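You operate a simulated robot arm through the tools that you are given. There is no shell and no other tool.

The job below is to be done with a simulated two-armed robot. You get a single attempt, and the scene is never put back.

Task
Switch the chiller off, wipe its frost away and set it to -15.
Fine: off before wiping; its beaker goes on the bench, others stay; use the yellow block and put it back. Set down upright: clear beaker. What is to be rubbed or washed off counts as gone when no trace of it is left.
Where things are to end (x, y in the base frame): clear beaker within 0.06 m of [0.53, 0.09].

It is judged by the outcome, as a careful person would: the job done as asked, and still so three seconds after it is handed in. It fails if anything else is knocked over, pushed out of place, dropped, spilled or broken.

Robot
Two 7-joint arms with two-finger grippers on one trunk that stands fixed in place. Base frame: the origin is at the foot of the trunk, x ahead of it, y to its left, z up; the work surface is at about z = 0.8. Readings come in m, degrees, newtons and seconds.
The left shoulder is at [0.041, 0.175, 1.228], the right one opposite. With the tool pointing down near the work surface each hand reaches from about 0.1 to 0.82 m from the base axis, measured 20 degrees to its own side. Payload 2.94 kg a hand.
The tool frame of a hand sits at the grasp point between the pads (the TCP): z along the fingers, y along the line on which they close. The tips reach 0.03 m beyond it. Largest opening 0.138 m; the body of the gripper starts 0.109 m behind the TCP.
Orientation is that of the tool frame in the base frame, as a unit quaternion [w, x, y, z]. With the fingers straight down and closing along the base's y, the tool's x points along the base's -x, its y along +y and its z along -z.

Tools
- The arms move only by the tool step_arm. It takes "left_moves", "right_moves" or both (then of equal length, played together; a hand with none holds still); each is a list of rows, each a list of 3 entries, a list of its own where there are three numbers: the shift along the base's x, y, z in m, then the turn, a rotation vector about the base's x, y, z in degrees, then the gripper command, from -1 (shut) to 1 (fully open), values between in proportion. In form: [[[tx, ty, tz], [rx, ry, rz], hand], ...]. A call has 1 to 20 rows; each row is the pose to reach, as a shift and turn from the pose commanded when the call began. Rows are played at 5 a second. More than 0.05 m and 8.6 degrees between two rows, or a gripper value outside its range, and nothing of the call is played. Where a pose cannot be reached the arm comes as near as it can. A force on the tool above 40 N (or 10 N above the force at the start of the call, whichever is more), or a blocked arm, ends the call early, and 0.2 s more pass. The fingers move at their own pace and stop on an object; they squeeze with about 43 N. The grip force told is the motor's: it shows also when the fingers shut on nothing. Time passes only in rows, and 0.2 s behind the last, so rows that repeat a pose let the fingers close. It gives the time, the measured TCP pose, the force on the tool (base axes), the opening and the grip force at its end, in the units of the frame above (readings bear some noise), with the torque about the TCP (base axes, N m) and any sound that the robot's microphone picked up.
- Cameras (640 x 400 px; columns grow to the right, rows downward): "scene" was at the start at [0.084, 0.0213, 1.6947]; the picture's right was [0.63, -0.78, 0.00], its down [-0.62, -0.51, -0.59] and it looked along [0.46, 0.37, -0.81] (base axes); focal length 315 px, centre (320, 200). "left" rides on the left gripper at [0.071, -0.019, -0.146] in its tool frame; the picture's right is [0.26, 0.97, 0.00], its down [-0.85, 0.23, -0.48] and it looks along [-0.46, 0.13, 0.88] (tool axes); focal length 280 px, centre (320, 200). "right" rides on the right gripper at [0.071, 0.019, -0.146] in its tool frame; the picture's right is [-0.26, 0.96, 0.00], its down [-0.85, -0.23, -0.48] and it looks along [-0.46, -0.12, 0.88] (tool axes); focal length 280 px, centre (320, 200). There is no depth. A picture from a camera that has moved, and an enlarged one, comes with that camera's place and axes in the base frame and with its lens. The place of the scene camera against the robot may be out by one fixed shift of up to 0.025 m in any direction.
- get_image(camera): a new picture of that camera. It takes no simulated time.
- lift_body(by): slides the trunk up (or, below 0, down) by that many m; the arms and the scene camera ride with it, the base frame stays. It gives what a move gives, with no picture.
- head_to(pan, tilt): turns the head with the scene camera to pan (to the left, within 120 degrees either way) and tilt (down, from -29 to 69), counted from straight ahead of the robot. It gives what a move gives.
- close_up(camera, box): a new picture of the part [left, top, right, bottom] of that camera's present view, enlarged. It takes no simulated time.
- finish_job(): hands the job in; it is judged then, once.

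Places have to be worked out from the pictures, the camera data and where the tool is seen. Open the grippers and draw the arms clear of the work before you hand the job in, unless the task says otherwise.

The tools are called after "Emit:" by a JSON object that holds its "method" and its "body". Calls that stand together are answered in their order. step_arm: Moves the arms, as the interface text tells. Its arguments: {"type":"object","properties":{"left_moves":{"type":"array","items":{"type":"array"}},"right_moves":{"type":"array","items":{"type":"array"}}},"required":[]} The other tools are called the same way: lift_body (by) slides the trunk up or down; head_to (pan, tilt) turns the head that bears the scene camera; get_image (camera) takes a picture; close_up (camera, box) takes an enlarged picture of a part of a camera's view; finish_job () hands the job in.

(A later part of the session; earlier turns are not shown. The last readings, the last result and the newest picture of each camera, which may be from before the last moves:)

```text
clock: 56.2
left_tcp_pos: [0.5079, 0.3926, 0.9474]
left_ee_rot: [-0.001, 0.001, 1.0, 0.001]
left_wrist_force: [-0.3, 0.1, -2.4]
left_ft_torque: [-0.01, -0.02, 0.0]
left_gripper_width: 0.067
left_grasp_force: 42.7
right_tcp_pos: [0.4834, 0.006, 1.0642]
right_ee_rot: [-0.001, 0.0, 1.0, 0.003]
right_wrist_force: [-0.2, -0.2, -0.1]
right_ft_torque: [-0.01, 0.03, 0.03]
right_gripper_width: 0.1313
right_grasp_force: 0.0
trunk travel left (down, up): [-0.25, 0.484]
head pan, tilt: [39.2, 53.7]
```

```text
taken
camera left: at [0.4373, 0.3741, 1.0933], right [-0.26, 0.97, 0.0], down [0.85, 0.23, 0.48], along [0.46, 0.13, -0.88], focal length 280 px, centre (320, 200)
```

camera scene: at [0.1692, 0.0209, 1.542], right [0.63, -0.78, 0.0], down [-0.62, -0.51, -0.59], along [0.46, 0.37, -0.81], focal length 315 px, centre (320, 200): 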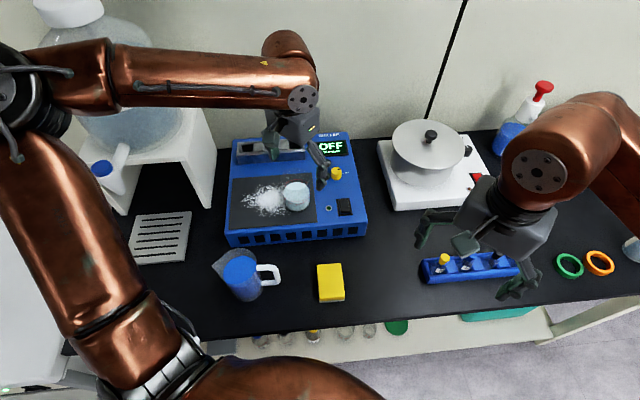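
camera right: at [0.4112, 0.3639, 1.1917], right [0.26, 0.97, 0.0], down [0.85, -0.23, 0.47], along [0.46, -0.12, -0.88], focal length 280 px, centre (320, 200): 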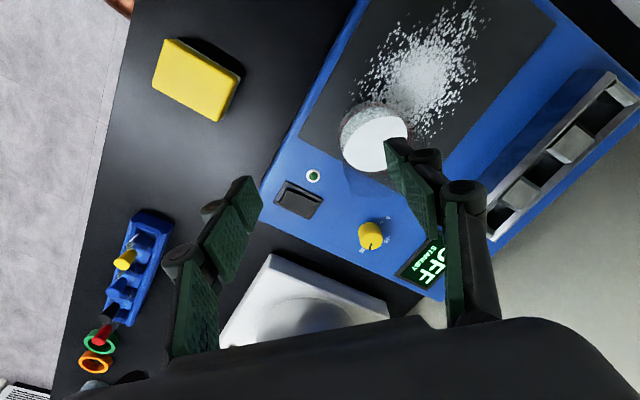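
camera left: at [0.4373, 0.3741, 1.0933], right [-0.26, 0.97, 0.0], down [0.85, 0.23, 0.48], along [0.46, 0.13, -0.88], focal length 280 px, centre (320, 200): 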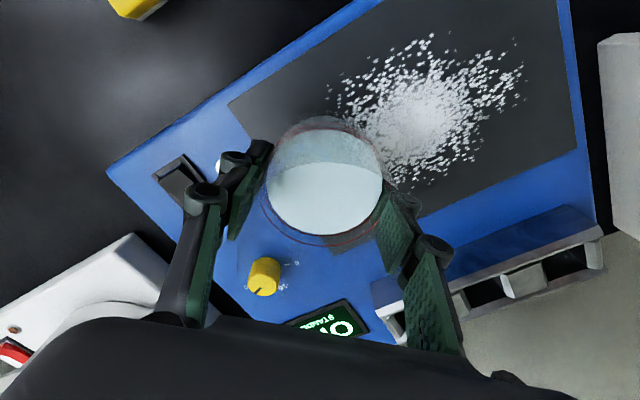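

The beaker is held. I shift to (0.487, 0.368) and lower it gently to just touch the plate.

Emit:
{"method": "step_arm", "body": {"left_moves": [[[-0.01, -0.012, 0], [0, 0, 0], -0.5], [[-0.0205, -0.0245, 0], [0, 0, 0], -0.5], [[-0.0205, -0.0245, -0.012], [0, 0, 0], -0.5], [[-0.0205, -0.0245, -0.02], [0, 0, 0], -0.5], [[-0.0205, -0.0245, -0.024], [0, 0, 0], -0.5], [[-0.0205, -0.0245, -0.0265], [0, 0, 0], -0.5], [[-0.0205, -0.0245, -0.028], [0, 0, 0], -0.5]]}}

Emit:
{"method": "close_up", "body": {"camera": "scene", "box": [220, 130, 380, 250]}}

```text
clock: 57.8
left_tcp_pos: [0.4854, 0.3688, 0.9185]
left_ee_rot: [0.0, 0.0, 1.0, 0.001]
left_wrist_force: [-0.5, 0.8, -1.2]
left_ft_torque: [0.02, -0.01, 0.0]
left_gripper_width: 0.0669
left_grasp_force: 43.0
right_tcp_pos: [0.4842, 0.0069, 1.0646]
right_ee_rot: [-0.001, 0.0, 1.0, 0.002]
right_wrist_force: [0.2, -0.3, -0.4]
right_ft_torque: [0.03, -0.01, 0.01]
right_gripper_width: 0.131
right_grasp_force: 0.1
trunk travel left (down, up): [-0.25, 0.484]
head pan, tilt: [39.2, 53.7]
```

```text
3.33 times, centred on (300, 190) of scene
camera zoom: at [0.17, 0.0214, 1.5419], right [0.63, -0.78, 0.0], down [-0.63, -0.51, -0.59], along [0.46, 0.37, -0.81], focal length 1049 px, centre (387, 233)
```

zoom: 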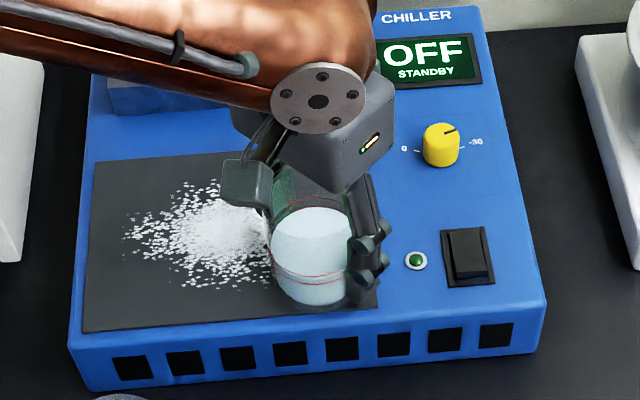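

The beaker is just about touching. I lower 1.5 mm more, release, rise straight up and pull the left hand away.

Emit:
{"method": "step_arm", "body": {"left_moves": [[[0, 0, -0.001], [0, 0, 0], -0.5], [[0, 0, -0.0015], [0, 0, 0], -0.5], [[0, 0, -0.0015], [0, 0, 0], 0.2], [[0, 0, -0.0015], [0, 0, 0], 0.7], [[0, 0, -0.0015], [0, 0, 0], 0.7], [[0, 0, -0.0015], [0, 0, 0], 0.7], [[0, 0, 0.03], [0, 0, 0], 0.7], [[0, 0, 0.07], [0, 0, 0], 0.7], [[0, 0, 0.11], [0, 0, 0], 0.7], [[0, 0.02, 0.15], [0, 0, 0], 0.7], [[0, 0.05, 0.19], [0, 0, 0], 0], [[0, 0.09, 0.22], [0, 0, 0], -1], [[0, 0.13, 0.25], [0, 0, 0], -1], [[0, 0.165, 0.28], [0, 0, 0], -1], [[0, 0.19, 0.31], [0, 0, 0], -1], [[0, 0.2, 0.35], [0, 0, 0], -1]]}}

Emit:
{"method": "get_image", "body": {"camera": "left"}}

Emit:
{"method": "close_up", "body": {"camera": "scene", "box": [220, 130, 380, 250]}}

```text
clock: 61.2
left_tcp_pos: [0.4863, 0.5684, 1.27]
left_ee_rot: [-0.001, 0.002, 1.0, 0.002]
left_wrist_force: [-0.1, -0.8, -0.2]
left_ft_torque: [0.06, -0.03, -0.02]
left_gripper_width: 0.0003
left_grasp_force: 7.8
right_tcp_pos: [0.4834, 0.0057, 1.0639]
right_ee_rot: [-0.001, 0.001, 1.0, 0.002]
right_wrist_force: [0.6, -0.4, -0.4]
right_ft_torque: [0.03, 0.0, 0.02]
right_gripper_width: 0.131
right_grasp_force: 0.0
trunk travel left (down, up): [-0.25, 0.484]
head pan, tilt: [39.2, 53.7]
```

```text
taken
camera left: at [0.4166, 0.5486, 1.4165], right [-0.26, 0.97, 0.0], down [0.85, 0.23, 0.48], along [0.46, 0.13, -0.88], focal length 280 px, centre (320, 200)
```

left: 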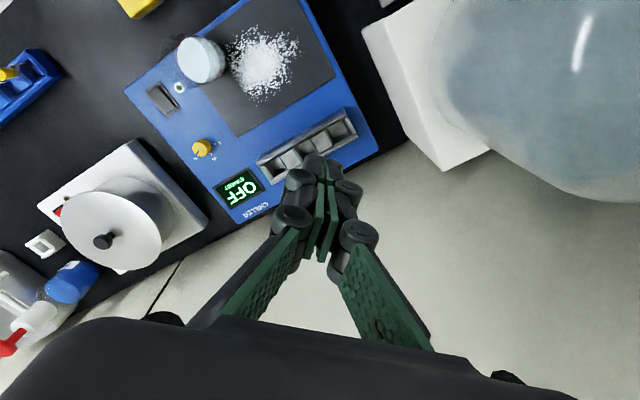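

```text
3.33 times, centred on (300, 190) of scene
camera zoom: at [0.1697, 0.0193, 1.542], right [0.63, -0.78, 0.0], down [-0.63, -0.51, -0.59], along [0.46, 0.37, -0.81], focal length 1049 px, centre (387, 233)
```

zoom: 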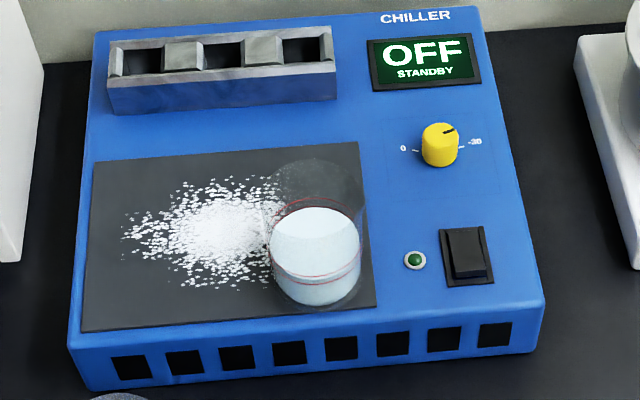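

The beaker stands upright at the plate's front right. I bring the right hand over it now and check the alignment.

Emit:
{"method": "step_arm", "body": {"right_moves": [[[0, 0.045, 0], [0, 0, 0], 0.9], [[0, 0.09, 0], [0, 0, 0], 0.9], [[0, 0.135, 0], [0, 0, 0], 0.9], [[0, 0.18, 0], [0, 0, 0], 0.9], [[0, 0.225, 0], [0, 0, 0], 0.9], [[0, 0.27, 0], [0, 0, 0], 0.9], [[0, 0.31, -0.02], [0, 0, 0], 0.9], [[0, 0.34, -0.05], [0, 0, 0], 0.9], [[0.001, 0.35, -0.065], [0, 0, 0], 0.9], [[0.001, 0.355, -0.065], [0, 0, 0], 0.9]]}}

Emit:
{"method": "get_image", "body": {"camera": "right"}}

Emit:
{"method": "get_image", "body": {"camera": "scene"}}

```text
clock: 63.4
left_tcp_pos: [0.4874, 0.5705, 1.268]
left_ee_rot: [0.001, 0.001, 1.0, 0.001]
left_wrist_force: [0.8, 0.6, 0.1]
left_ft_torque: [-0.03, 0.03, 0.02]
left_gripper_width: 0.0
left_grasp_force: 28.9
right_tcp_pos: [0.4793, 0.3606, 0.9974]
right_ee_rot: [0.001, -0.01, 1.0, 0.0]
right_wrist_force: [0.0, 0.2, -0.2]
right_ft_torque: [0.03, 0.01, -0.04]
right_gripper_width: 0.131
right_grasp_force: 0.1
right hand out of reach, approached as far as the arm can: row 10
trunk travel left (down, up): [-0.25, 0.484]
head pan, tilt: [39.2, 53.7]
```

```text
taken
camera right: at [0.4096, 0.3774, 1.1432], right [0.24, 0.97, 0.0], down [0.85, -0.21, 0.48], along [0.46, -0.12, -0.88], focal length 280 px, centre (320, 200)
```

right: 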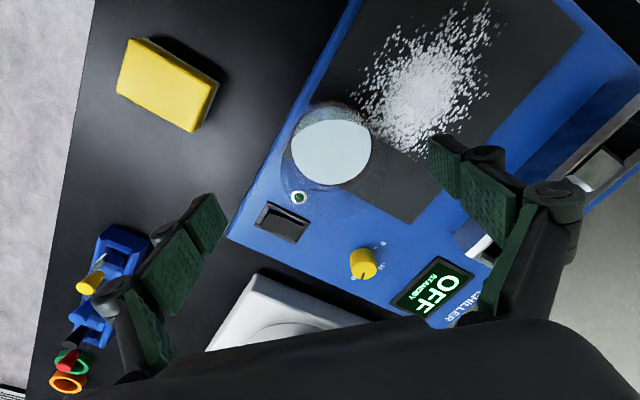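

```text
taken
camera scene: at [0.17, 0.0222, 1.5419], right [0.63, -0.78, 0.0], down [-0.63, -0.51, -0.59], along [0.46, 0.37, -0.81], focal length 315 px, centre (320, 200)
```

scene: 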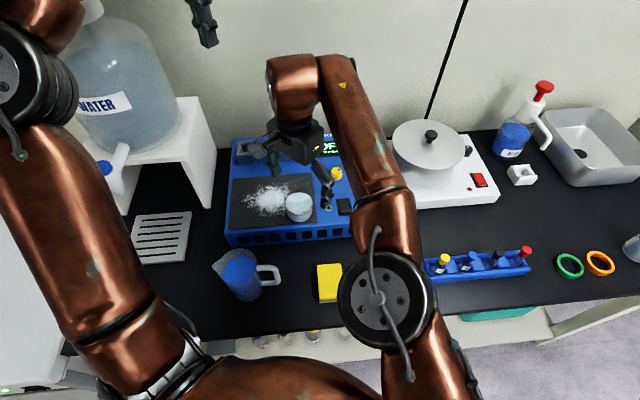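

The beaker is about 9 mm ahead and 6 mm left of the right TCP. I descend towards it while correcting, fingers open, and look before closing.

Emit:
{"method": "step_arm", "body": {"right_moves": [[[0.002, 0.002, -0.015], [0, 0, 0], 0.9], [[0.004, 0.004, -0.035], [0, 0, 0], 0.9], [[0.007, 0.006, -0.055], [0, 0, 0], 0.9], [[0.008, 0.006, -0.0775], [0, 0, 0], 0.9], [[0.008, 0.006, -0.0775], [0, 0, 0], 0.9]]}}

Emit:
{"method": "get_image", "body": {"camera": "right"}}

Emit:
{"method": "close_up", "body": {"camera": "scene", "box": [220, 130, 380, 250]}}

```text
clock: 64.6
left_tcp_pos: [0.4868, 0.57, 1.2693]
left_ee_rot: [0.0, 0.0, 1.0, 0.0]
left_wrist_force: [0.2, 0.4, 0.5]
left_ft_torque: [0.02, 0.01, -0.01]
left_gripper_width: 0.0
left_grasp_force: 28.5
right_tcp_pos: [0.4942, 0.3701, 0.92]
right_ee_rot: [0.0, 0.0, 1.0, 0.001]
right_wrist_force: [-0.9, 0.5, -1.0]
right_ft_torque: [-0.04, -0.01, -0.01]
right_gripper_width: 0.1313
right_grasp_force: 0.0
right hand out of reach, approached as far as the arm can: row 1
trunk travel left (down, up): [-0.25, 0.484]
head pan, tilt: [39.2, 53.7]
```

```text
taken
camera right: at [0.4232, 0.3864, 1.0664], right [0.26, 0.97, 0.0], down [0.85, -0.23, 0.47], along [0.46, -0.12, -0.88], focal length 280 px, centre (320, 200)
```

right: 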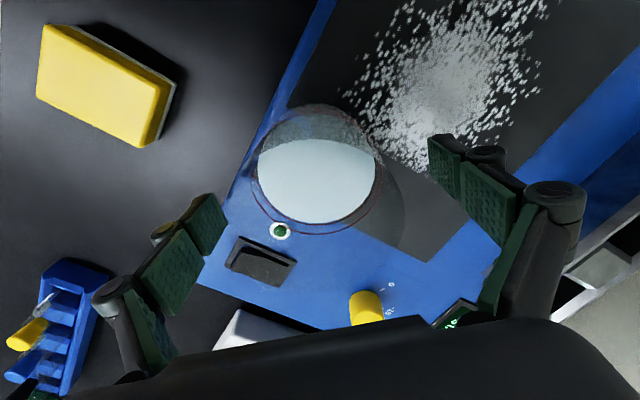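

```text
3.33 times, centred on (300, 190) of scene
camera zoom: at [0.1696, 0.0225, 1.542], right [0.63, -0.78, 0.0], down [-0.62, -0.51, -0.59], along [0.46, 0.37, -0.81], focal length 1049 px, centre (387, 233)
```

zoom: 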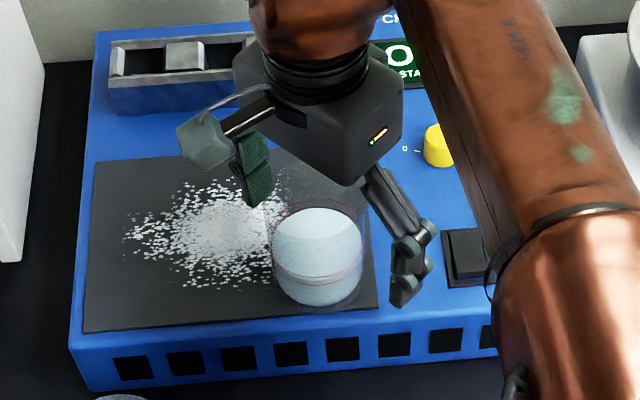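

The right fingers straddle the beaker nicely; I shift 5 mm back to centre on it and close.

Emit:
{"method": "step_arm", "body": {"right_moves": [[[-0.005, -0.003, 0], [0, 0, 0], 0.9], [[-0.005, -0.003, 0], [0, 0, 0], 0.4], [[-0.005, -0.003, 0], [0, 0, 0], 0], [[-0.005, -0.003, 0], [0, 0, 0], -0.5], [[-0.005, -0.003, 0], [0, 0, 0], -0.5], [[-0.005, -0.003, 0], [0, 0, 0], -0.5], [[-0.005, -0.003, 0], [0, 0, 0], -0.5], [[-0.005, -0.003, 0], [0, 0, 0], -0.5]]}}

Emit:
{"method": "get_image", "body": {"camera": "right"}}

```text
clock: 66.4
left_tcp_pos: [0.4876, 0.571, 1.2694]
left_ee_rot: [0.0, 0.002, 1.0, 0.0]
left_wrist_force: [-0.1, 0.2, 0.6]
left_ft_torque: [0.02, 0.01, -0.02]
left_gripper_width: 0.0001
left_grasp_force: 28.5
right_tcp_pos: [0.488, 0.3659, 0.9203]
right_ee_rot: [0.0, 0.0, 1.0, 0.001]
right_wrist_force: [1.0, 1.2, 2.6]
right_ft_torque: [0.07, 0.07, -0.01]
right_gripper_width: 0.0671
right_grasp_force: 42.9
trunk travel left (down, up): [-0.25, 0.484]
head pan, tilt: [39.2, 53.7]
```

```text
taken
camera right: at [0.4181, 0.3832, 1.0668], right [0.26, 0.97, 0.0], down [0.85, -0.23, 0.47], along [0.46, -0.12, -0.88], focal length 280 px, centre (320, 200)
```

right: 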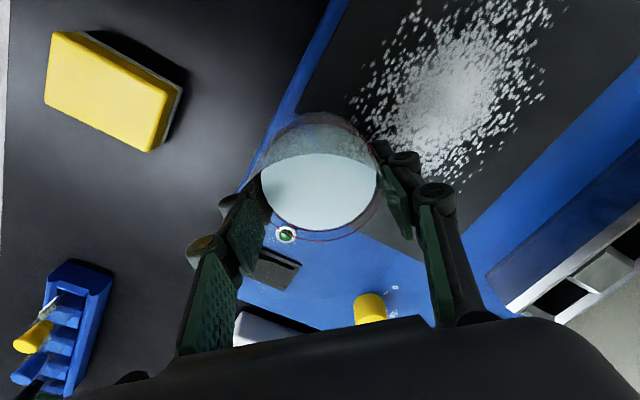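

The right hand has the beaker at 6.7 cm with 43 N. I lift it and carry it in a smooth arc to above (0.512, 0.108).

Emit:
{"method": "step_arm", "body": {"right_moves": [[[0, 0, 0.006], [0, 0, 0], -0.5], [[0, 0, 0.018], [0, 0, 0], -0.5], [[0, -0.005, 0.035], [0, 0, 0], -0.5], [[0, -0.018, 0.055], [0, 0, 0], -0.5], [[0, -0.035, 0.075], [0, 0, 0], -0.5], [[0.002, -0.06, 0.085], [0, 0, 0], -0.5], [[0.005, -0.09, 0.085], [0, 0, 0], -0.5], [[0.009, -0.12, 0.085], [0, 0, 0], -0.5], [[0.013, -0.15, 0.085], [0, 0, 0], -0.5], [[0.017, -0.18, 0.085], [0, 0, 0], -0.5], [[0.02, -0.21, 0.085], [0, 0, 0], -0.5], [[0.023, -0.235, 0.085], [0, 0, 0], -0.5], [[0.024, -0.25, 0.08], [0, 0, 0], -0.5], [[0.024, -0.258, 0.075], [0, 0, 0], -0.5], [[0.024, -0.258, 0.075], [0, 0, 0], -0.5]]}}

Emit:
{"method": "get_image", "body": {"camera": "right"}}

Emit:
{"method": "get_image", "body": {"camera": "scene"}}

```text
clock: 69.6
left_tcp_pos: [0.4864, 0.5699, 1.2683]
left_ee_rot: [0.0, 0.0, 1.0, 0.001]
left_wrist_force: [-0.7, -0.2, 0.5]
left_ft_torque: [0.01, 0.0, -0.04]
left_gripper_width: 0.0
left_grasp_force: 28.1
right_tcp_pos: [0.5124, 0.1058, 0.9963]
right_ee_rot: [0.0, 0.0, 1.0, 0.001]
right_wrist_force: [-0.2, -0.3, -2.8]
right_ft_torque: [-0.03, -0.04, -0.02]
right_gripper_width: 0.0674
right_grasp_force: 43.0
trunk travel left (down, up): [-0.25, 0.484]
head pan, tilt: [39.2, 53.7]
```

```text
taken
camera right: at [0.4418, 0.1251, 1.1419], right [0.26, 0.97, 0.0], down [0.85, -0.23, 0.47], along [0.46, -0.12, -0.88], focal length 280 px, centre (320, 200)
```

right: 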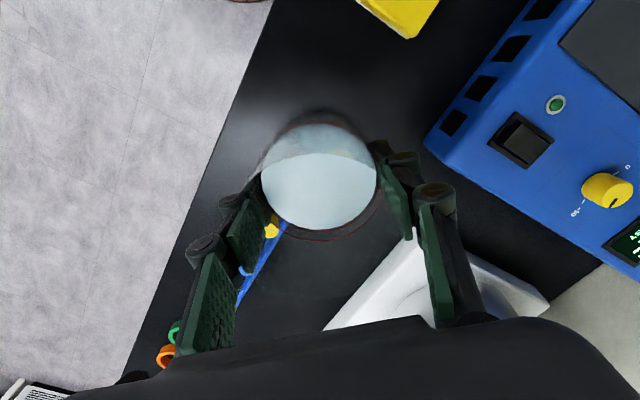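

```text
taken
camera scene: at [0.17, 0.022, 1.5419], right [0.63, -0.78, 0.0], down [-0.63, -0.51, -0.59], along [0.46, 0.37, -0.81], focal length 315 px, centre (320, 200)
```

scene: 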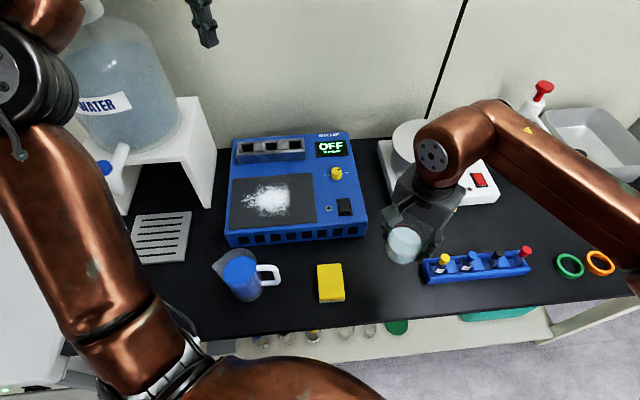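

The beaker is above the free bench spot with the rack end about 3 cm clear. I lower it to a little above the bench and watch the force.

Emit:
{"method": "step_arm", "body": {"right_moves": [[[0, 0, -0.03], [0, 0, 0], -0.5], [[0, 0, -0.06], [0, 0, 0], -0.5], [[0, 0, -0.09], [0, 0, 0], -0.5], [[0, 0, -0.115], [0, 0, 0], -0.5], [[0, 0, -0.13], [0, 0, 0], -0.5], [[0, 0, -0.14], [0, 0, 0], -0.5], [[0, 0, -0.145], [0, 0, 0], -0.5]]}}

Emit:
{"method": "close_up", "body": {"camera": "scene", "box": [340, 190, 500, 300]}}

Emit:
{"method": "get_image", "body": {"camera": "right"}}

```text
clock: 71.2
left_tcp_pos: [0.487, 0.5705, 1.2687]
left_ee_rot: [0.001, 0.0, 1.0, 0.0]
left_wrist_force: [-0.1, -0.3, -0.5]
left_ft_torque: [0.01, -0.01, 0.0]
left_gripper_width: 0.0
left_grasp_force: 28.2
right_tcp_pos: [0.5132, 0.1076, 0.8507]
right_ee_rot: [0.0, -0.001, 1.0, 0.001]
right_wrist_force: [1.3, 0.1, -2.7]
right_ft_torque: [0.02, -0.01, 0.06]
right_gripper_width: 0.0672
right_grasp_force: 42.6
trunk travel left (down, up): [-0.25, 0.484]
head pan, tilt: [39.2, 53.7]
```

```text
3.64 times, centred on (420, 245) of scene
camera zoom: at [0.1701, 0.0217, 1.5419], right [0.63, -0.78, 0.0], down [-0.63, -0.51, -0.59], along [0.46, 0.37, -0.81], focal length 1144 px, centre (-44, 36)
```

zoom: 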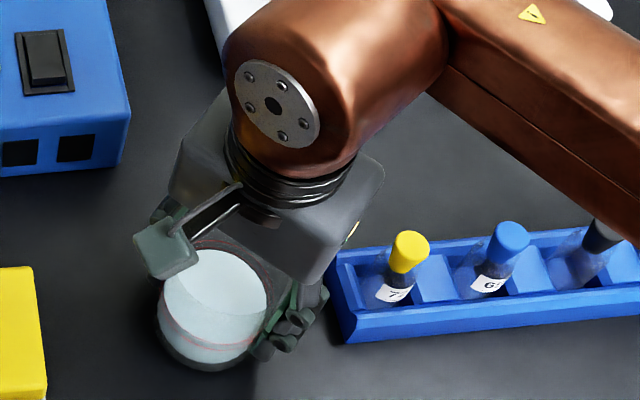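

```text
taken
camera right: at [0.4419, 0.1249, 0.9968], right [0.26, 0.97, 0.0], down [0.85, -0.23, 0.47], along [0.46, -0.12, -0.88], focal length 280 px, centre (320, 200)
```

right: 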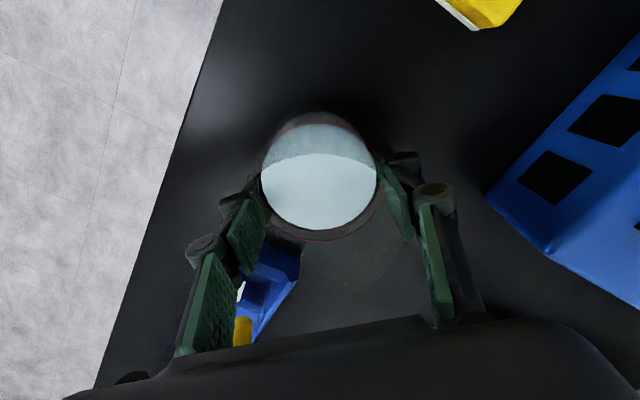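

The outer finger looks close to the rack's end, so I shift the held beaker about 1.3 cm away from it to (0.503, 0.116) and lower in small steps to touch the bench.

Emit:
{"method": "step_arm", "body": {"right_moves": [[[-0.005, 0.004, 0], [0, 0, 0], -0.5], [[-0.01, 0.008, 0], [0, 0, 0], -0.5], [[-0.01, 0.008, -0.003], [0, 0, 0], -0.5], [[-0.01, 0.008, -0.005], [0, 0, 0], -0.5], [[-0.01, 0.008, -0.006], [0, 0, 0], -0.5], [[-0.01, 0.008, -0.007], [0, 0, 0], -0.5]]}}

```text
clock: 72.6
left_tcp_pos: [0.4877, 0.5704, 1.2685]
left_ee_rot: [0.0, 0.001, 1.0, 0.001]
left_wrist_force: [0.9, -0.3, 0.5]
left_ft_torque: [-0.01, 0.03, -0.01]
left_gripper_width: 0.0001
left_grasp_force: 28.5
right_tcp_pos: [0.5018, 0.1147, 0.8445]
right_ee_rot: [0.0, 0.0, 1.0, 0.001]
right_wrist_force: [0.4, 0.2, -3.0]
right_ft_torque: [-0.01, -0.03, 0.0]
right_gripper_width: 0.0671
right_grasp_force: 43.0
trunk travel left (down, up): [-0.25, 0.484]
head pan, tilt: [39.2, 53.7]
```

Still hanging free (-3 N) at z=0.8445. I lower 1 mm per row until contact shows.

Emit:
{"method": "step_arm", "body": {"right_moves": [[[0, 0, -0.001], [0, 0, 0], -0.5], [[0, 0, -0.002], [0, 0, 0], -0.5], [[0, 0, -0.003], [0, 0, 0], -0.5]]}}

```text
clock: 73.4
left_tcp_pos: [0.4859, 0.5695, 1.2686]
left_ee_rot: [0.001, 0.001, 1.0, 0.001]
left_wrist_force: [0.7, -0.4, -0.4]
left_ft_torque: [-0.01, 0.0, -0.01]
left_gripper_width: 0.0
left_grasp_force: 28.3
right_tcp_pos: [0.5027, 0.1155, 0.8425]
right_ee_rot: [0.0, 0.0, 1.0, 0.001]
right_wrist_force: [-0.7, -0.3, 5.3]
right_ft_torque: [-0.12, -0.19, 0.0]
right_gripper_width: 0.0672
right_grasp_force: 42.5
trunk travel left (down, up): [-0.25, 0.484]
head pan, tilt: [39.2, 53.7]
```

The base touches the bench (+5 N). I open the right hand to about 10 cm, rise straight up, and then look.

Emit:
{"method": "step_arm", "body": {"right_moves": [[[0, 0, 0], [0, 0, 0], 0.1], [[0, 0, 0], [0, 0, 0], 0.4], [[0, 0, 0], [0, 0, 0], 0.4], [[0, 0, 0], [0, 0, 0], 0.4], [[0, 0, 0.02], [0, 0, 0], 0.4], [[0, 0, 0.05], [0, 0, 0], 0.4], [[0, 0, 0.09], [0, 0, 0], 0.4], [[0, 0, 0.13], [0, 0, 0], 0.4], [[0, 0, 0.17], [0, 0, 0], 0.4], [[0, 0, 0.2], [0, 0, 0], 0.4]]}}

Emit:
{"method": "get_image", "body": {"camera": "right"}}

Emit:
{"method": "get_image", "body": {"camera": "scene"}}

```text
clock: 75.6
left_tcp_pos: [0.4869, 0.5694, 1.269]
left_ee_rot: [0.0, 0.001, 1.0, 0.001]
left_wrist_force: [0.3, -0.5, 0.0]
left_ft_torque: [0.0, -0.01, -0.01]
left_gripper_width: 0.0002
left_grasp_force: 28.2
right_tcp_pos: [0.502, 0.1158, 1.0419]
right_ee_rot: [0.0, -0.001, 1.0, 0.002]
right_wrist_force: [-0.5, 0.2, 1.3]
right_ft_torque: [-0.01, -0.03, -0.01]
right_gripper_width: 0.0967
right_grasp_force: 0.1
trunk travel left (down, up): [-0.25, 0.484]
head pan, tilt: [39.2, 53.7]
```

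```text
taken
camera right: at [0.4319, 0.1332, 1.188], right [0.26, 0.97, 0.0], down [0.85, -0.23, 0.47], along [0.46, -0.12, -0.88], focal length 280 px, centre (320, 200)
```

right: 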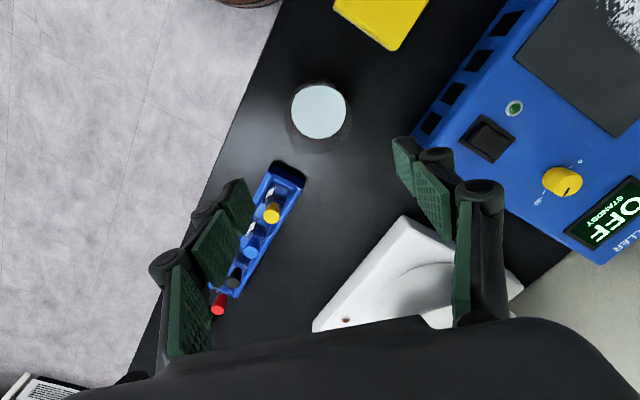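

```text
taken
camera scene: at [0.1694, 0.0217, 1.542], right [0.63, -0.78, 0.0], down [-0.62, -0.51, -0.59], along [0.46, 0.37, -0.81], focal length 315 px, centre (320, 200)
```

scene: 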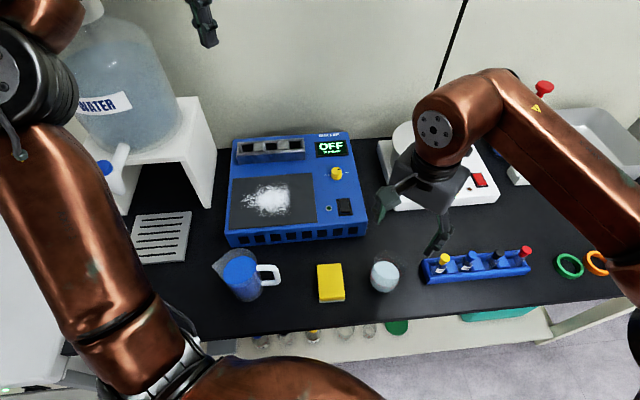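

The beaker stands upright at about (0.502, 0.115), clear of block and rack. Now the block: I park the right arm away and bring the left hand above the block to see whether it can reach it directly.

Emit:
{"method": "step_arm", "body": {"left_moves": [[[-0.01, -0.04, 0], [0, 0, 0], -1], [[-0.02, -0.08, 0], [0, 0, 0], -1], [[-0.03, -0.12, -0.01], [0, 0, 7.5], -1], [[-0.04, -0.16, -0.02], [0, 0, 15], -1], [[-0.05, -0.2, -0.04], [0, 0, 22.5], -1], [[-0.06, -0.24, -0.06], [0, 0, 30], -1], [[-0.07, -0.27, -0.09], [0, 0, 37.5], -1], [[-0.08, -0.3, -0.12], [0, 0, 45], -1], [[-0.085, -0.33, -0.14], [0, 0, 45], 0.3], [[-0.085, -0.33, -0.14], [0, 0, 45], 0.3]], "right_moves": [[[0, -0.045, 0.02], [0, 0, 0], 0.4], [[0, -0.09, 0.02], [0, 0, 0], 0.4], [[0, -0.135, 0.02], [0, 0, 0], 0.4], [[0, -0.18, 0.02], [0, 0, 0], 0.4], [[-0.01, -0.225, 0.02], [0, 0, 0], 0.4], [[-0.02, -0.27, 0.02], [0, 0, 0], 0.4], [[-0.03, -0.315, 0.02], [0, 0, 0], 0.4], [[-0.04, -0.36, 0.02], [0, 0, 0], 0.4], [[-0.05, -0.4, 0.02], [0, 0, 0], 0.4], [[-0.06, -0.44, 0.02], [0, 0, 0], 0.4]]}}

Emit:
{"method": "get_image", "body": {"camera": "left"}}

Emit:
{"method": "get_image", "body": {"camera": "scene"}}

```text
clock: 77.8
left_tcp_pos: [0.4001, 0.2363, 1.1301]
left_ee_rot: [0.0, -0.383, 0.924, 0.001]
left_wrist_force: [-0.2, 0.1, 0.6]
left_ft_torque: [0.06, -0.05, -0.03]
left_gripper_width: 0.0521
left_grasp_force: 0.0
right_tcp_pos: [0.4403, -0.3282, 1.0604]
right_ee_rot: [0.0, -0.001, 1.0, 0.002]
right_wrist_force: [0.4, -0.1, 0.1]
right_ft_torque: [0.05, -0.01, -0.04]
right_gripper_width: 0.0967
right_grasp_force: 0.0
trunk travel left (down, up): [-0.25, 0.484]
head pan, tilt: [39.2, 53.7]
```

```text
taken
camera left: at [0.3652, 0.173, 1.2758], right [-0.87, 0.5, 0.0], down [0.44, 0.76, 0.48], along [0.24, 0.41, -0.88], focal length 280 px, centre (320, 200)
```

left: 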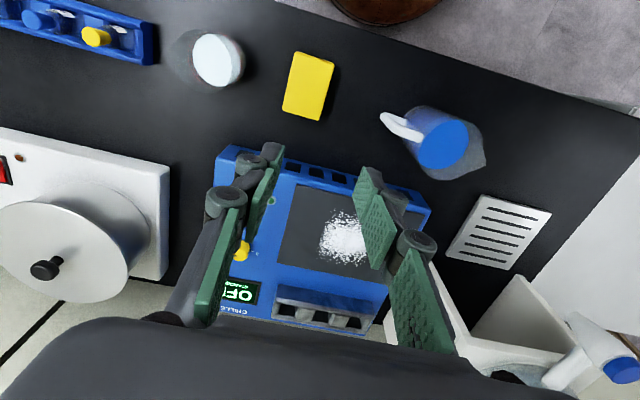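

```text
taken
camera scene: at [0.1682, 0.0194, 1.5422], right [0.63, -0.77, 0.0], down [-0.62, -0.51, -0.59], along [0.46, 0.37, -0.81], focal length 315 px, centre (320, 200)
```

scene: 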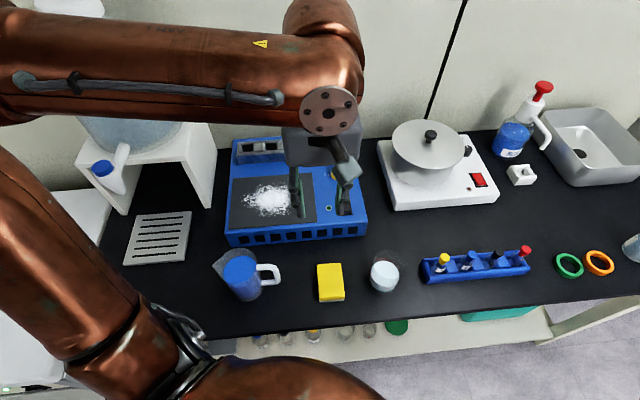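

The block's top centre triangulates to about (0.406, 0.206), 8.5 × 5.5 cm, long side along about 44°. I move over it and descend part way to test the left arm's reach.

Emit:
{"method": "step_arm", "body": {"left_moves": [[[0.003, -0.015, -0.03], [0, 0, 0], 0.3], [[0.006, -0.03, -0.07], [0, 0, 0], 0.3], [[0.006, -0.03, -0.11], [0, 0, 0], 0.3], [[0.006, -0.03, -0.15], [0, 0, 0], 0.3], [[0.006, -0.03, -0.19], [0, 0, 0], 0.3], [[0.006, -0.03, -0.19], [0, 0, 0], 0.3]]}}

Emit:
{"method": "get_image", "body": {"camera": "left"}}

```text
clock: 79.2
left_tcp_pos: [0.4087, 0.2063, 0.9401]
left_ee_rot: [0.0, -0.382, 0.924, 0.001]
left_wrist_force: [0.1, 0.3, 0.1]
left_ft_torque: [-0.04, 0.01, -0.03]
left_gripper_width: 0.0897
left_grasp_force: 0.1
right_tcp_pos: [0.4404, -0.3275, 1.0605]
right_ee_rot: [0.0, 0.001, 1.0, 0.001]
right_wrist_force: [0.0, -0.3, 0.3]
right_ft_torque: [-0.01, -0.06, 0.01]
right_gripper_width: 0.0966
right_grasp_force: 0.0
trunk travel left (down, up): [-0.25, 0.484]
head pan, tilt: [39.2, 53.7]
```

```text
taken
camera left: at [0.3723, 0.1434, 1.0853], right [-0.87, 0.5, 0.0], down [0.44, 0.76, 0.48], along [0.24, 0.41, -0.88], focal length 280 px, centre (320, 200)
```

left: 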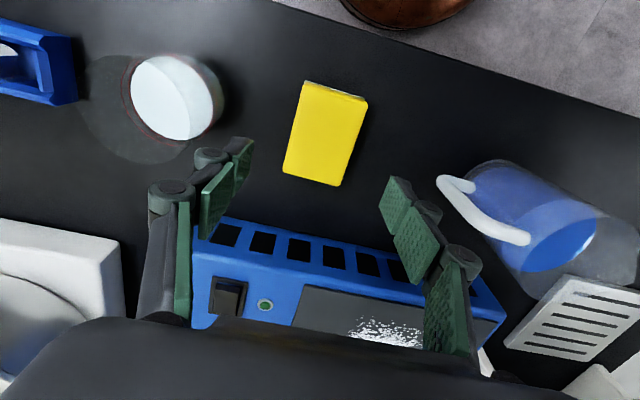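

The left arm reaches it, and the two views put the block's top at z≈0.827 and its centre at (0.405, 0.2055). I descend so the fingertips stop about 6 mm above the bench.

Emit:
{"method": "step_arm", "body": {"left_moves": [[[-0.0035, -0.001, -0.03], [0, 0, 0], 0.3], [[-0.0035, -0.001, -0.06], [0, 0, 0], 0.3], [[-0.0035, -0.001, -0.085], [0, 0, 0], 0.3], [[-0.0035, -0.001, -0.104], [0, 0, 0], 0.3], [[-0.0035, -0.001, -0.104], [0, 0, 0], 0.3]]}}

Emit:
{"method": "get_image", "body": {"camera": "left"}}

Emit:
{"method": "close_up", "body": {"camera": "scene", "box": [260, 220, 420, 320]}}

```text
clock: 80.4
left_tcp_pos: [0.4076, 0.2073, 0.8474]
left_ee_rot: [-0.001, -0.382, 0.924, 0.002]
left_wrist_force: [-1.2, 0.2, -2.6]
left_ft_torque: [-0.1, -0.11, 0.02]
left_gripper_width: 0.0896
left_grasp_force: 0.0
left hand out of reach, approached as far as the arm can: row 3, 4, 5
right_tcp_pos: [0.4421, -0.3261, 1.0613]
right_ee_rot: [-0.001, -0.001, 1.0, 0.001]
right_wrist_force: [0.5, -0.2, -0.1]
right_ft_torque: [-0.06, 0.01, 0.0]
right_gripper_width: 0.0968
right_grasp_force: 0.1
trunk travel left (down, up): [-0.25, 0.484]
head pan, tilt: [39.2, 53.7]
```

```text
taken
camera left: at [0.3717, 0.1439, 0.9932], right [-0.87, 0.5, 0.0], down [0.44, 0.76, 0.48], along [0.23, 0.41, -0.88], focal length 280 px, centre (320, 200)
```

left: 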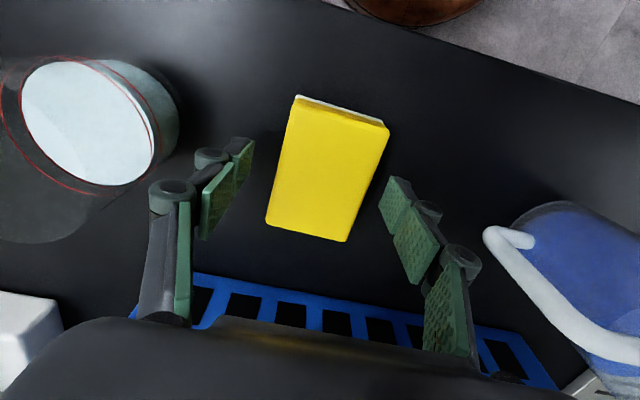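

```text
4.00 times, centred on (340, 270) of scene
camera zoom: at [0.17, 0.023, 1.5415], right [0.63, -0.77, 0.0], down [-0.62, -0.51, -0.59], along [0.46, 0.37, -0.81], focal length 1259 px, centre (240, -80)
```

zoom: 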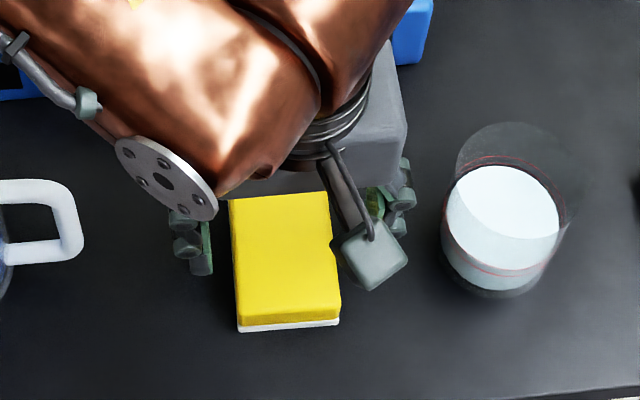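

The left hand stops 1 cm too high here. I rise 5 cm, lower the trunk by 6 cm, and then descend again.

Emit:
{"method": "step_arm", "body": {"left_moves": [[[0, 0, 0.04], [0, 0, 0], 0.3], [[0, 0, 0.08], [0, 0, 0], 0.3], [[0, 0, 0.08], [0, 0, 0], 0.3]]}}

Emit:
{"method": "lift_body", "body": {"by": -0.06}}

Emit:
{"method": "get_image", "body": {"camera": "left"}}

Emit:
{"method": "get_image", "body": {"camera": "scene"}}

```text
clock: 81.2
left_tcp_pos: [0.4062, 0.2056, 0.9275]
left_ee_rot: [-0.001, -0.382, 0.924, 0.001]
left_wrist_force: [-0.4, 0.4, 0.4]
left_ft_torque: [0.0, 0.01, 0.01]
left_gripper_width: 0.0896
left_grasp_force: 0.1
right_tcp_pos: [0.4419, -0.3273, 1.0616]
right_ee_rot: [-0.001, -0.001, 1.0, 0.002]
right_wrist_force: [0.2, 0.1, 0.0]
right_ft_torque: [-0.02, 0.01, 0.0]
right_gripper_width: 0.0968
right_grasp_force: 0.0
trunk travel left (down, up): [-0.25, 0.484]
head pan, tilt: [39.2, 53.7]
```

```text
clock: 82.2
left_tcp_pos: [0.4102, 0.2052, 0.8653]
left_ee_rot: [-0.007, -0.382, 0.924, 0.002]
left_wrist_force: [-0.2, -0.2, 0.8]
left_ft_torque: [-0.04, -0.03, 0.04]
left_gripper_width: 0.09
left_grasp_force: 0.0
right_tcp_pos: [0.4411, -0.3255, 1.0026]
right_ee_rot: [0.0, -0.001, 1.0, 0.002]
right_wrist_force: [-0.7, -0.6, 0.0]
right_ft_torque: [-0.07, -0.05, 0.01]
right_gripper_width: 0.0968
right_grasp_force: 0.2
trunk travel left (down, up): [-0.19, 0.544]
head pan, tilt: [39.2, 53.7]
```

```text
taken
camera left: at [0.3765, 0.1432, 1.0119], right [-0.87, 0.5, 0.01], down [0.44, 0.76, 0.47], along [0.22, 0.41, -0.88], focal length 280 px, centre (320, 200)
```

left: 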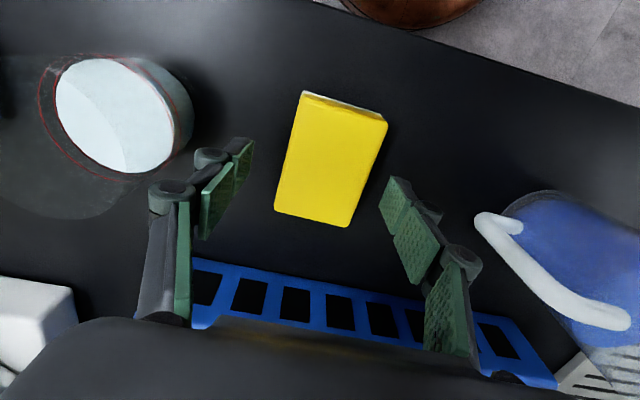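

```text
taken
camera scene: at [0.2174, 0.0219, 1.4782], right [0.63, -0.77, 0.0], down [-0.62, -0.51, -0.59], along [0.46, 0.37, -0.81], focal length 315 px, centre (320, 200)
```

scene: 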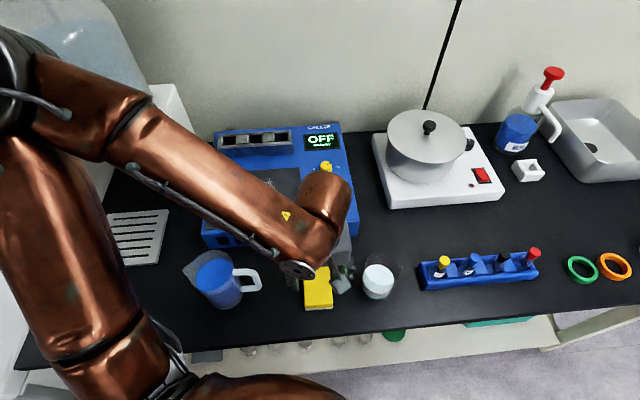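

The trunk is lower now and the hand still straddles the block. I descend the remaining 3 cm while levelling the hand.

Emit:
{"method": "step_arm", "body": {"left_moves": [[[-0.004, 0.0, 0], [0, -0.8, 0], 0.3], [[-0.005, 0.0, -0.012], [0, -0.8, 0], 0.3], [[-0.005, 0.0, -0.024], [0, -0.8, 0], 0.3], [[-0.005, 0.0, -0.029], [0, -0.8, 0], 0.3], [[-0.005, 0.0, -0.029], [0, -0.8, 0], 0.3]]}}

Emit:
{"method": "get_image", "body": {"camera": "left"}}

```text
clock: 83.4
left_tcp_pos: [0.4108, 0.2056, 0.865]
left_ee_rot: [-0.008, -0.382, 0.924, 0.002]
left_wrist_force: [-0.5, -0.4, -0.4]
left_ft_torque: [0.03, 0.02, 0.02]
left_gripper_width: 0.09
left_grasp_force: 0.0
left hand out of reach, approached as far as the arm can: row 1, 2, 3, 4, 5
right_tcp_pos: [0.4417, -0.3261, 1.0014]
right_ee_rot: [-0.002, 0.001, 1.0, 0.002]
right_wrist_force: [0.4, 0.4, 0.0]
right_ft_torque: [-0.04, -0.04, 0.02]
right_gripper_width: 0.0966
right_grasp_force: 0.0
trunk travel left (down, up): [-0.19, 0.544]
head pan, tilt: [39.2, 53.7]
```

```text
taken
camera left: at [0.3773, 0.1423, 1.0114], right [-0.87, 0.5, 0.01], down [0.45, 0.76, 0.47], along [0.22, 0.41, -0.88], focal length 280 px, centre (320, 200)
```

left: 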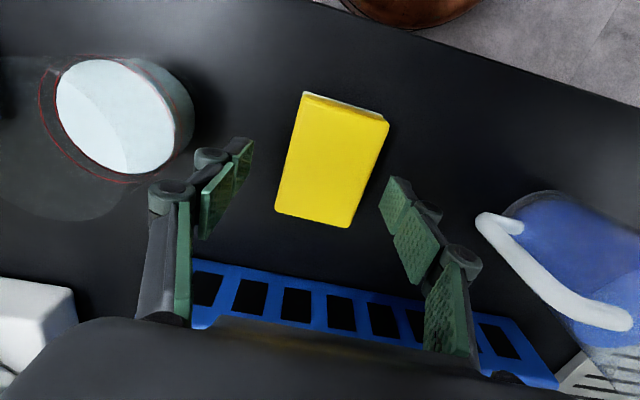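

Lowering the trunk made it worse for the left arm, so the right arm will fetch the block and set it on the plate for the left to use. I raise the left hand, restore the trunk, and move the left hand back over the chiller's far side.

Emit:
{"method": "step_arm", "body": {"left_moves": [[[0, 0, 0.03], [0, 0, 0], 0.3], [[0, 0, 0.06], [0, 0, 0], 0.3], [[0, 0, 0.09], [0, 0, 0], 0.3], [[0, 0, 0.09], [0, 0, 0], 0.3]]}}

Emit:
{"method": "lift_body", "body": {"by": 0.06}}

```text
clock: 84.4
left_tcp_pos: [0.4098, 0.2067, 0.9558]
left_ee_rot: [0.0, -0.382, 0.924, 0.001]
left_wrist_force: [0.9, 0.2, 0.2]
left_ft_torque: [0.03, 0.03, 0.0]
left_gripper_width: 0.0897
left_grasp_force: 0.1
right_tcp_pos: [0.4421, -0.3266, 1.0009]
right_ee_rot: [-0.001, 0.0, 1.0, 0.001]
right_wrist_force: [0.6, 0.2, 0.3]
right_ft_torque: [-0.03, 0.0, 0.01]
right_gripper_width: 0.0969
right_grasp_force: 0.1
trunk travel left (down, up): [-0.19, 0.544]
head pan, tilt: [39.2, 53.7]
```

```text
clock: 85.4
left_tcp_pos: [0.4106, 0.2064, 1.016]
left_ee_rot: [-0.001, -0.382, 0.924, 0.001]
left_wrist_force: [-0.5, -0.4, -0.8]
left_ft_torque: [-0.02, 0.02, -0.01]
left_gripper_width: 0.0897
left_grasp_force: 0.1
right_tcp_pos: [0.4442, -0.3248, 1.0603]
right_ee_rot: [-0.001, 0.0, 1.0, 0.001]
right_wrist_force: [0.0, 0.3, -0.5]
right_ft_torque: [0.0, 0.04, 0.01]
right_gripper_width: 0.0966
right_grasp_force: 0.0
trunk travel left (down, up): [-0.25, 0.484]
head pan, tilt: [39.2, 53.7]
```

Before involving the right arm, I test one cheap alternative: raising the trunk 7 cm and descending with the left hand to just above the block.

Emit:
{"method": "lift_body", "body": {"by": 0.07}}

Emit:
{"method": "step_arm", "body": {"left_moves": [[[-0.002, 0, -0.04], [0, 0, 0], 0.3], [[-0.004, 0, -0.08], [0, 0, 0], 0.3], [[-0.005, 0, -0.12], [0, 0, 0], 0.3], [[-0.005, 0, -0.16], [0, 0, 0], 0.3], [[-0.005, 0, -0.2], [0, 0, 0], 0.3], [[-0.005, 0, -0.225], [0, 0, 0], 0.3], [[-0.005, 0, -0.225], [0, 0, 0], 0.3]]}}

```text
clock: 86.5
left_tcp_pos: [0.4111, 0.2058, 1.0827]
left_ee_rot: [-0.001, -0.382, 0.924, 0.001]
left_wrist_force: [-0.4, 0.6, -0.2]
left_ft_torque: [0.03, 0.05, -0.01]
left_gripper_width: 0.0898
left_grasp_force: 0.0
right_tcp_pos: [0.4438, -0.3249, 1.1299]
right_ee_rot: [-0.001, 0.0, 1.0, 0.002]
right_wrist_force: [1.2, -0.5, 0.6]
right_ft_torque: [-0.02, 0.0, 0.0]
right_gripper_width: 0.0966
right_grasp_force: 0.2
trunk travel left (down, up): [-0.32, 0.414]
head pan, tilt: [39.2, 53.7]
```

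```text
clock: 88.1
left_tcp_pos: [0.4051, 0.2064, 0.862]
left_ee_rot: [0.001, -0.382, 0.924, 0.0]
left_wrist_force: [0.2, 0.1, 0.4]
left_ft_torque: [-0.05, 0.02, -0.01]
left_gripper_width: 0.0898
left_grasp_force: 0.1
right_tcp_pos: [0.4417, -0.3259, 1.1312]
right_ee_rot: [0.0, 0.001, 1.0, 0.002]
right_wrist_force: [-0.3, -0.4, 1.0]
right_ft_torque: [0.03, 0.01, -0.01]
right_gripper_width: 0.0966
right_grasp_force: 0.0
trunk travel left (down, up): [-0.32, 0.414]
head pan, tilt: [39.2, 53.7]
```

With the trunk at this height the left arm reaches without any limit. I look, then descend the last 2.6 cm.

Emit:
{"method": "step_arm", "body": {"left_moves": [[[0, -0.001, -0.013], [0, 0, 0], 0.3], [[0, -0.001, -0.026], [0, 0, 0], 0.3], [[0, -0.001, -0.026], [0, 0, 0], 0.3]]}}

Emit:
{"method": "get_image", "body": {"camera": "left"}}

Emit:
{"method": "get_image", "body": {"camera": "scene"}}

```text
clock: 88.9
left_tcp_pos: [0.4063, 0.206, 0.8348]
left_ee_rot: [-0.001, -0.381, 0.924, 0.0]
left_wrist_force: [0.0, 0.7, 0.6]
left_ft_torque: [-0.01, 0.03, 0.01]
left_gripper_width: 0.0897
left_grasp_force: 0.2
right_tcp_pos: [0.4427, -0.3266, 1.1322]
right_ee_rot: [-0.001, 0.0, 1.0, 0.002]
right_wrist_force: [-0.3, -0.6, -0.1]
right_ft_torque: [-0.02, -0.01, 0.04]
right_gripper_width: 0.0965
right_grasp_force: 0.0
trunk travel left (down, up): [-0.32, 0.414]
head pan, tilt: [39.2, 53.7]
```

```text
taken
camera left: at [0.3693, 0.1421, 0.9808], right [-0.87, 0.5, 0.0], down [0.44, 0.76, 0.48], along [0.24, 0.41, -0.88], focal length 280 px, centre (320, 200)
```

left: 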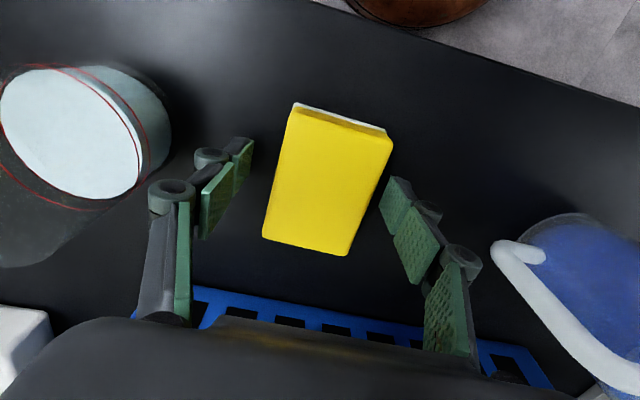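

```text
taken
camera scene: at [0.1229, 0.0204, 1.6141], right [0.63, -0.78, 0.0], down [-0.62, -0.51, -0.59], along [0.46, 0.37, -0.81], focal length 315 px, centre (320, 200)
```

scene: 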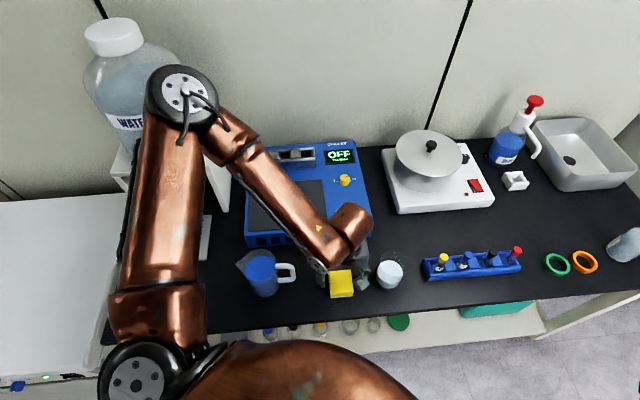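

The fingers are on both sides of the block with tips about 5 mm above the bench. I close on it.

Emit:
{"method": "step_arm", "body": {"left_moves": [[[0, 0, 0], [0, 0, 0], 0], [[0, 0, 0], [0, 0, 0], -0.5], [[0, 0, 0], [0, 0, 0], -0.5], [[0, 0, 0], [0, 0, 0], -0.5], [[0, 0, 0], [0, 0, 0], -0.5]]}}

Emit:
{"method": "get_image", "body": {"camera": "left"}}

```text
clock: 90.1
left_tcp_pos: [0.4045, 0.205, 0.8348]
left_ee_rot: [0.0, -0.382, 0.924, -0.001]
left_wrist_force: [-0.1, 0.6, 7.0]
left_ft_torque: [-0.04, 0.06, -0.12]
left_gripper_width: 0.0591
left_grasp_force: 43.5
right_tcp_pos: [0.4421, -0.3263, 1.1317]
right_ee_rot: [0.0, 0.0, 1.0, 0.001]
right_wrist_force: [0.2, -0.3, -0.2]
right_ft_torque: [0.03, 0.02, 0.01]
right_gripper_width: 0.0965
right_grasp_force: 0.1
trunk travel left (down, up): [-0.32, 0.414]
head pan, tilt: [39.2, 53.7]
```

```text
taken
camera left: at [0.3691, 0.1422, 0.9811], right [-0.87, 0.5, 0.0], down [0.44, 0.76, 0.48], along [0.24, 0.41, -0.88], focal length 280 px, centre (320, 200)
```

left: 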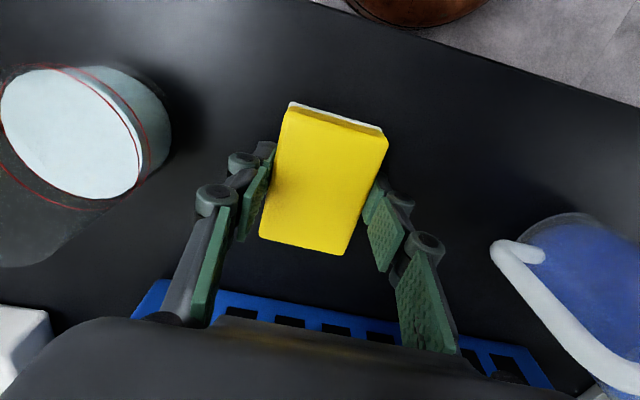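

The block is held (5.9 cm, 43 N) at its place: TCP (0.405, 0.2055, 0.835), yaw 45°. I lift it and carry it to above the plate.

Emit:
{"method": "step_arm", "body": {"left_moves": [[[0, 0, 0.01], [0, 0, 0], -0.5], [[0, 0, 0.04], [0, 0, 0], -0.5], [[0, 0, 0.08], [0, 0, 0], -0.5], [[0, 0, 0.12], [0, 0, 0], -0.5], [[0, 0, 0.16], [0, 0, 0], -0.5], [[0.01, 0.04, 0.16], [0, 0, 0], -0.5], [[0.02, 0.08, 0.16], [0, 0, 0], -0.5], [[0.03, 0.12, 0.16], [0, 0, 0], -0.5], [[0.035, 0.16, 0.16], [0, 0, 0], -0.5], [[0.04, 0.2, 0.16], [0, 0, 0], -0.5], [[0.045, 0.23, 0.16], [0, 0, 0], -0.5], [[0.05, 0.25, 0.16], [0, 0, 0], -0.5], [[0.05, 0.25, 0.16], [0, 0, 0], -0.5]]}}

Emit:
{"method": "get_image", "body": {"camera": "left"}}

Emit:
{"method": "get_image", "body": {"camera": "scene"}}

```text
clock: 92.9
left_tcp_pos: [0.4547, 0.4554, 0.993]
left_ee_rot: [0.0, -0.383, 0.924, 0.001]
left_wrist_force: [-0.9, -1.1, -1.1]
left_ft_torque: [-0.01, -0.01, 0.04]
left_gripper_width: 0.0587
left_grasp_force: 43.5
right_tcp_pos: [0.441, -0.3254, 1.1319]
right_ee_rot: [0.0, 0.0, 1.0, 0.002]
right_wrist_force: [0.0, 1.6, 0.6]
right_ft_torque: [0.03, -0.01, -0.01]
right_gripper_width: 0.0966
right_grasp_force: 0.0
trunk travel left (down, up): [-0.32, 0.414]
head pan, tilt: [39.2, 53.7]
```

```text
taken
camera left: at [0.4195, 0.392, 1.14], right [-0.87, 0.5, 0.0], down [0.44, 0.76, 0.48], along [0.24, 0.41, -0.88], focal length 280 px, centre (320, 200)
```

left: 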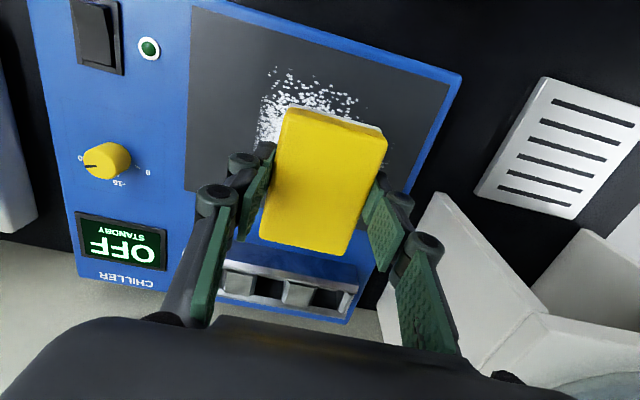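

```text
taken
camera scene: at [0.1229, 0.0205, 1.6141], right [0.63, -0.78, 0.0], down [-0.62, -0.51, -0.59], along [0.46, 0.37, -0.81], focal length 315 px, centre (320, 200)
```

scene: 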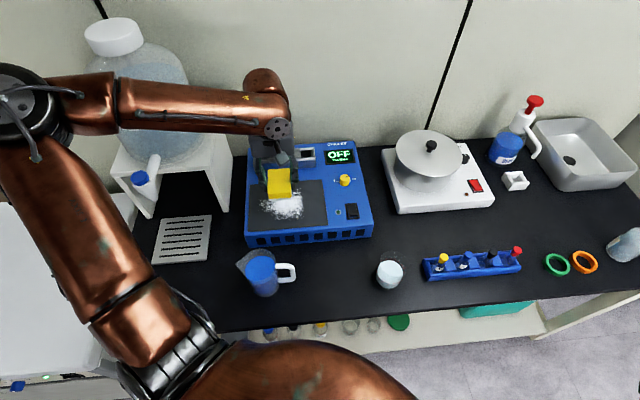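

The block is held over the plate; its bottom is 3.5 cm below the TCP, so it should touch at TCP z≈0.912. I move to the front-right end of the frost and lower carefully to contact.

Emit:
{"method": "step_arm", "body": {"left_moves": [[[0.0175, -0.034, -0.02], [0, 0, 0], -0.5], [[0.0353, -0.0677, -0.04], [0, 0, 0], -0.5], [[0.0353, -0.0677, -0.07], [0, 0, 0], -0.5], [[0.0353, -0.0677, -0.077], [0, 0, 0], -0.5], [[0.0353, -0.0677, -0.08], [0, 0, 0], -0.5], [[0.0353, -0.0677, -0.082], [0, 0, 0], -0.5]]}}

```text
clock: 94.3
left_tcp_pos: [0.4902, 0.3872, 0.9135]
left_ee_rot: [0.002, -0.382, 0.924, 0.001]
left_wrist_force: [-3.4, 1.8, 18.4]
left_ft_torque: [-0.46, 0.69, -0.16]
left_gripper_width: 0.059
left_grasp_force: 43.3
right_tcp_pos: [0.4391, -0.3265, 1.1322]
right_ee_rot: [0.001, -0.002, 1.0, 0.002]
right_wrist_force: [0.6, 0.4, -0.2]
right_ft_torque: [-0.01, -0.02, 0.02]
right_gripper_width: 0.0966
right_grasp_force: 0.0
trunk travel left (down, up): [-0.32, 0.414]
head pan, tilt: [39.2, 53.7]
```

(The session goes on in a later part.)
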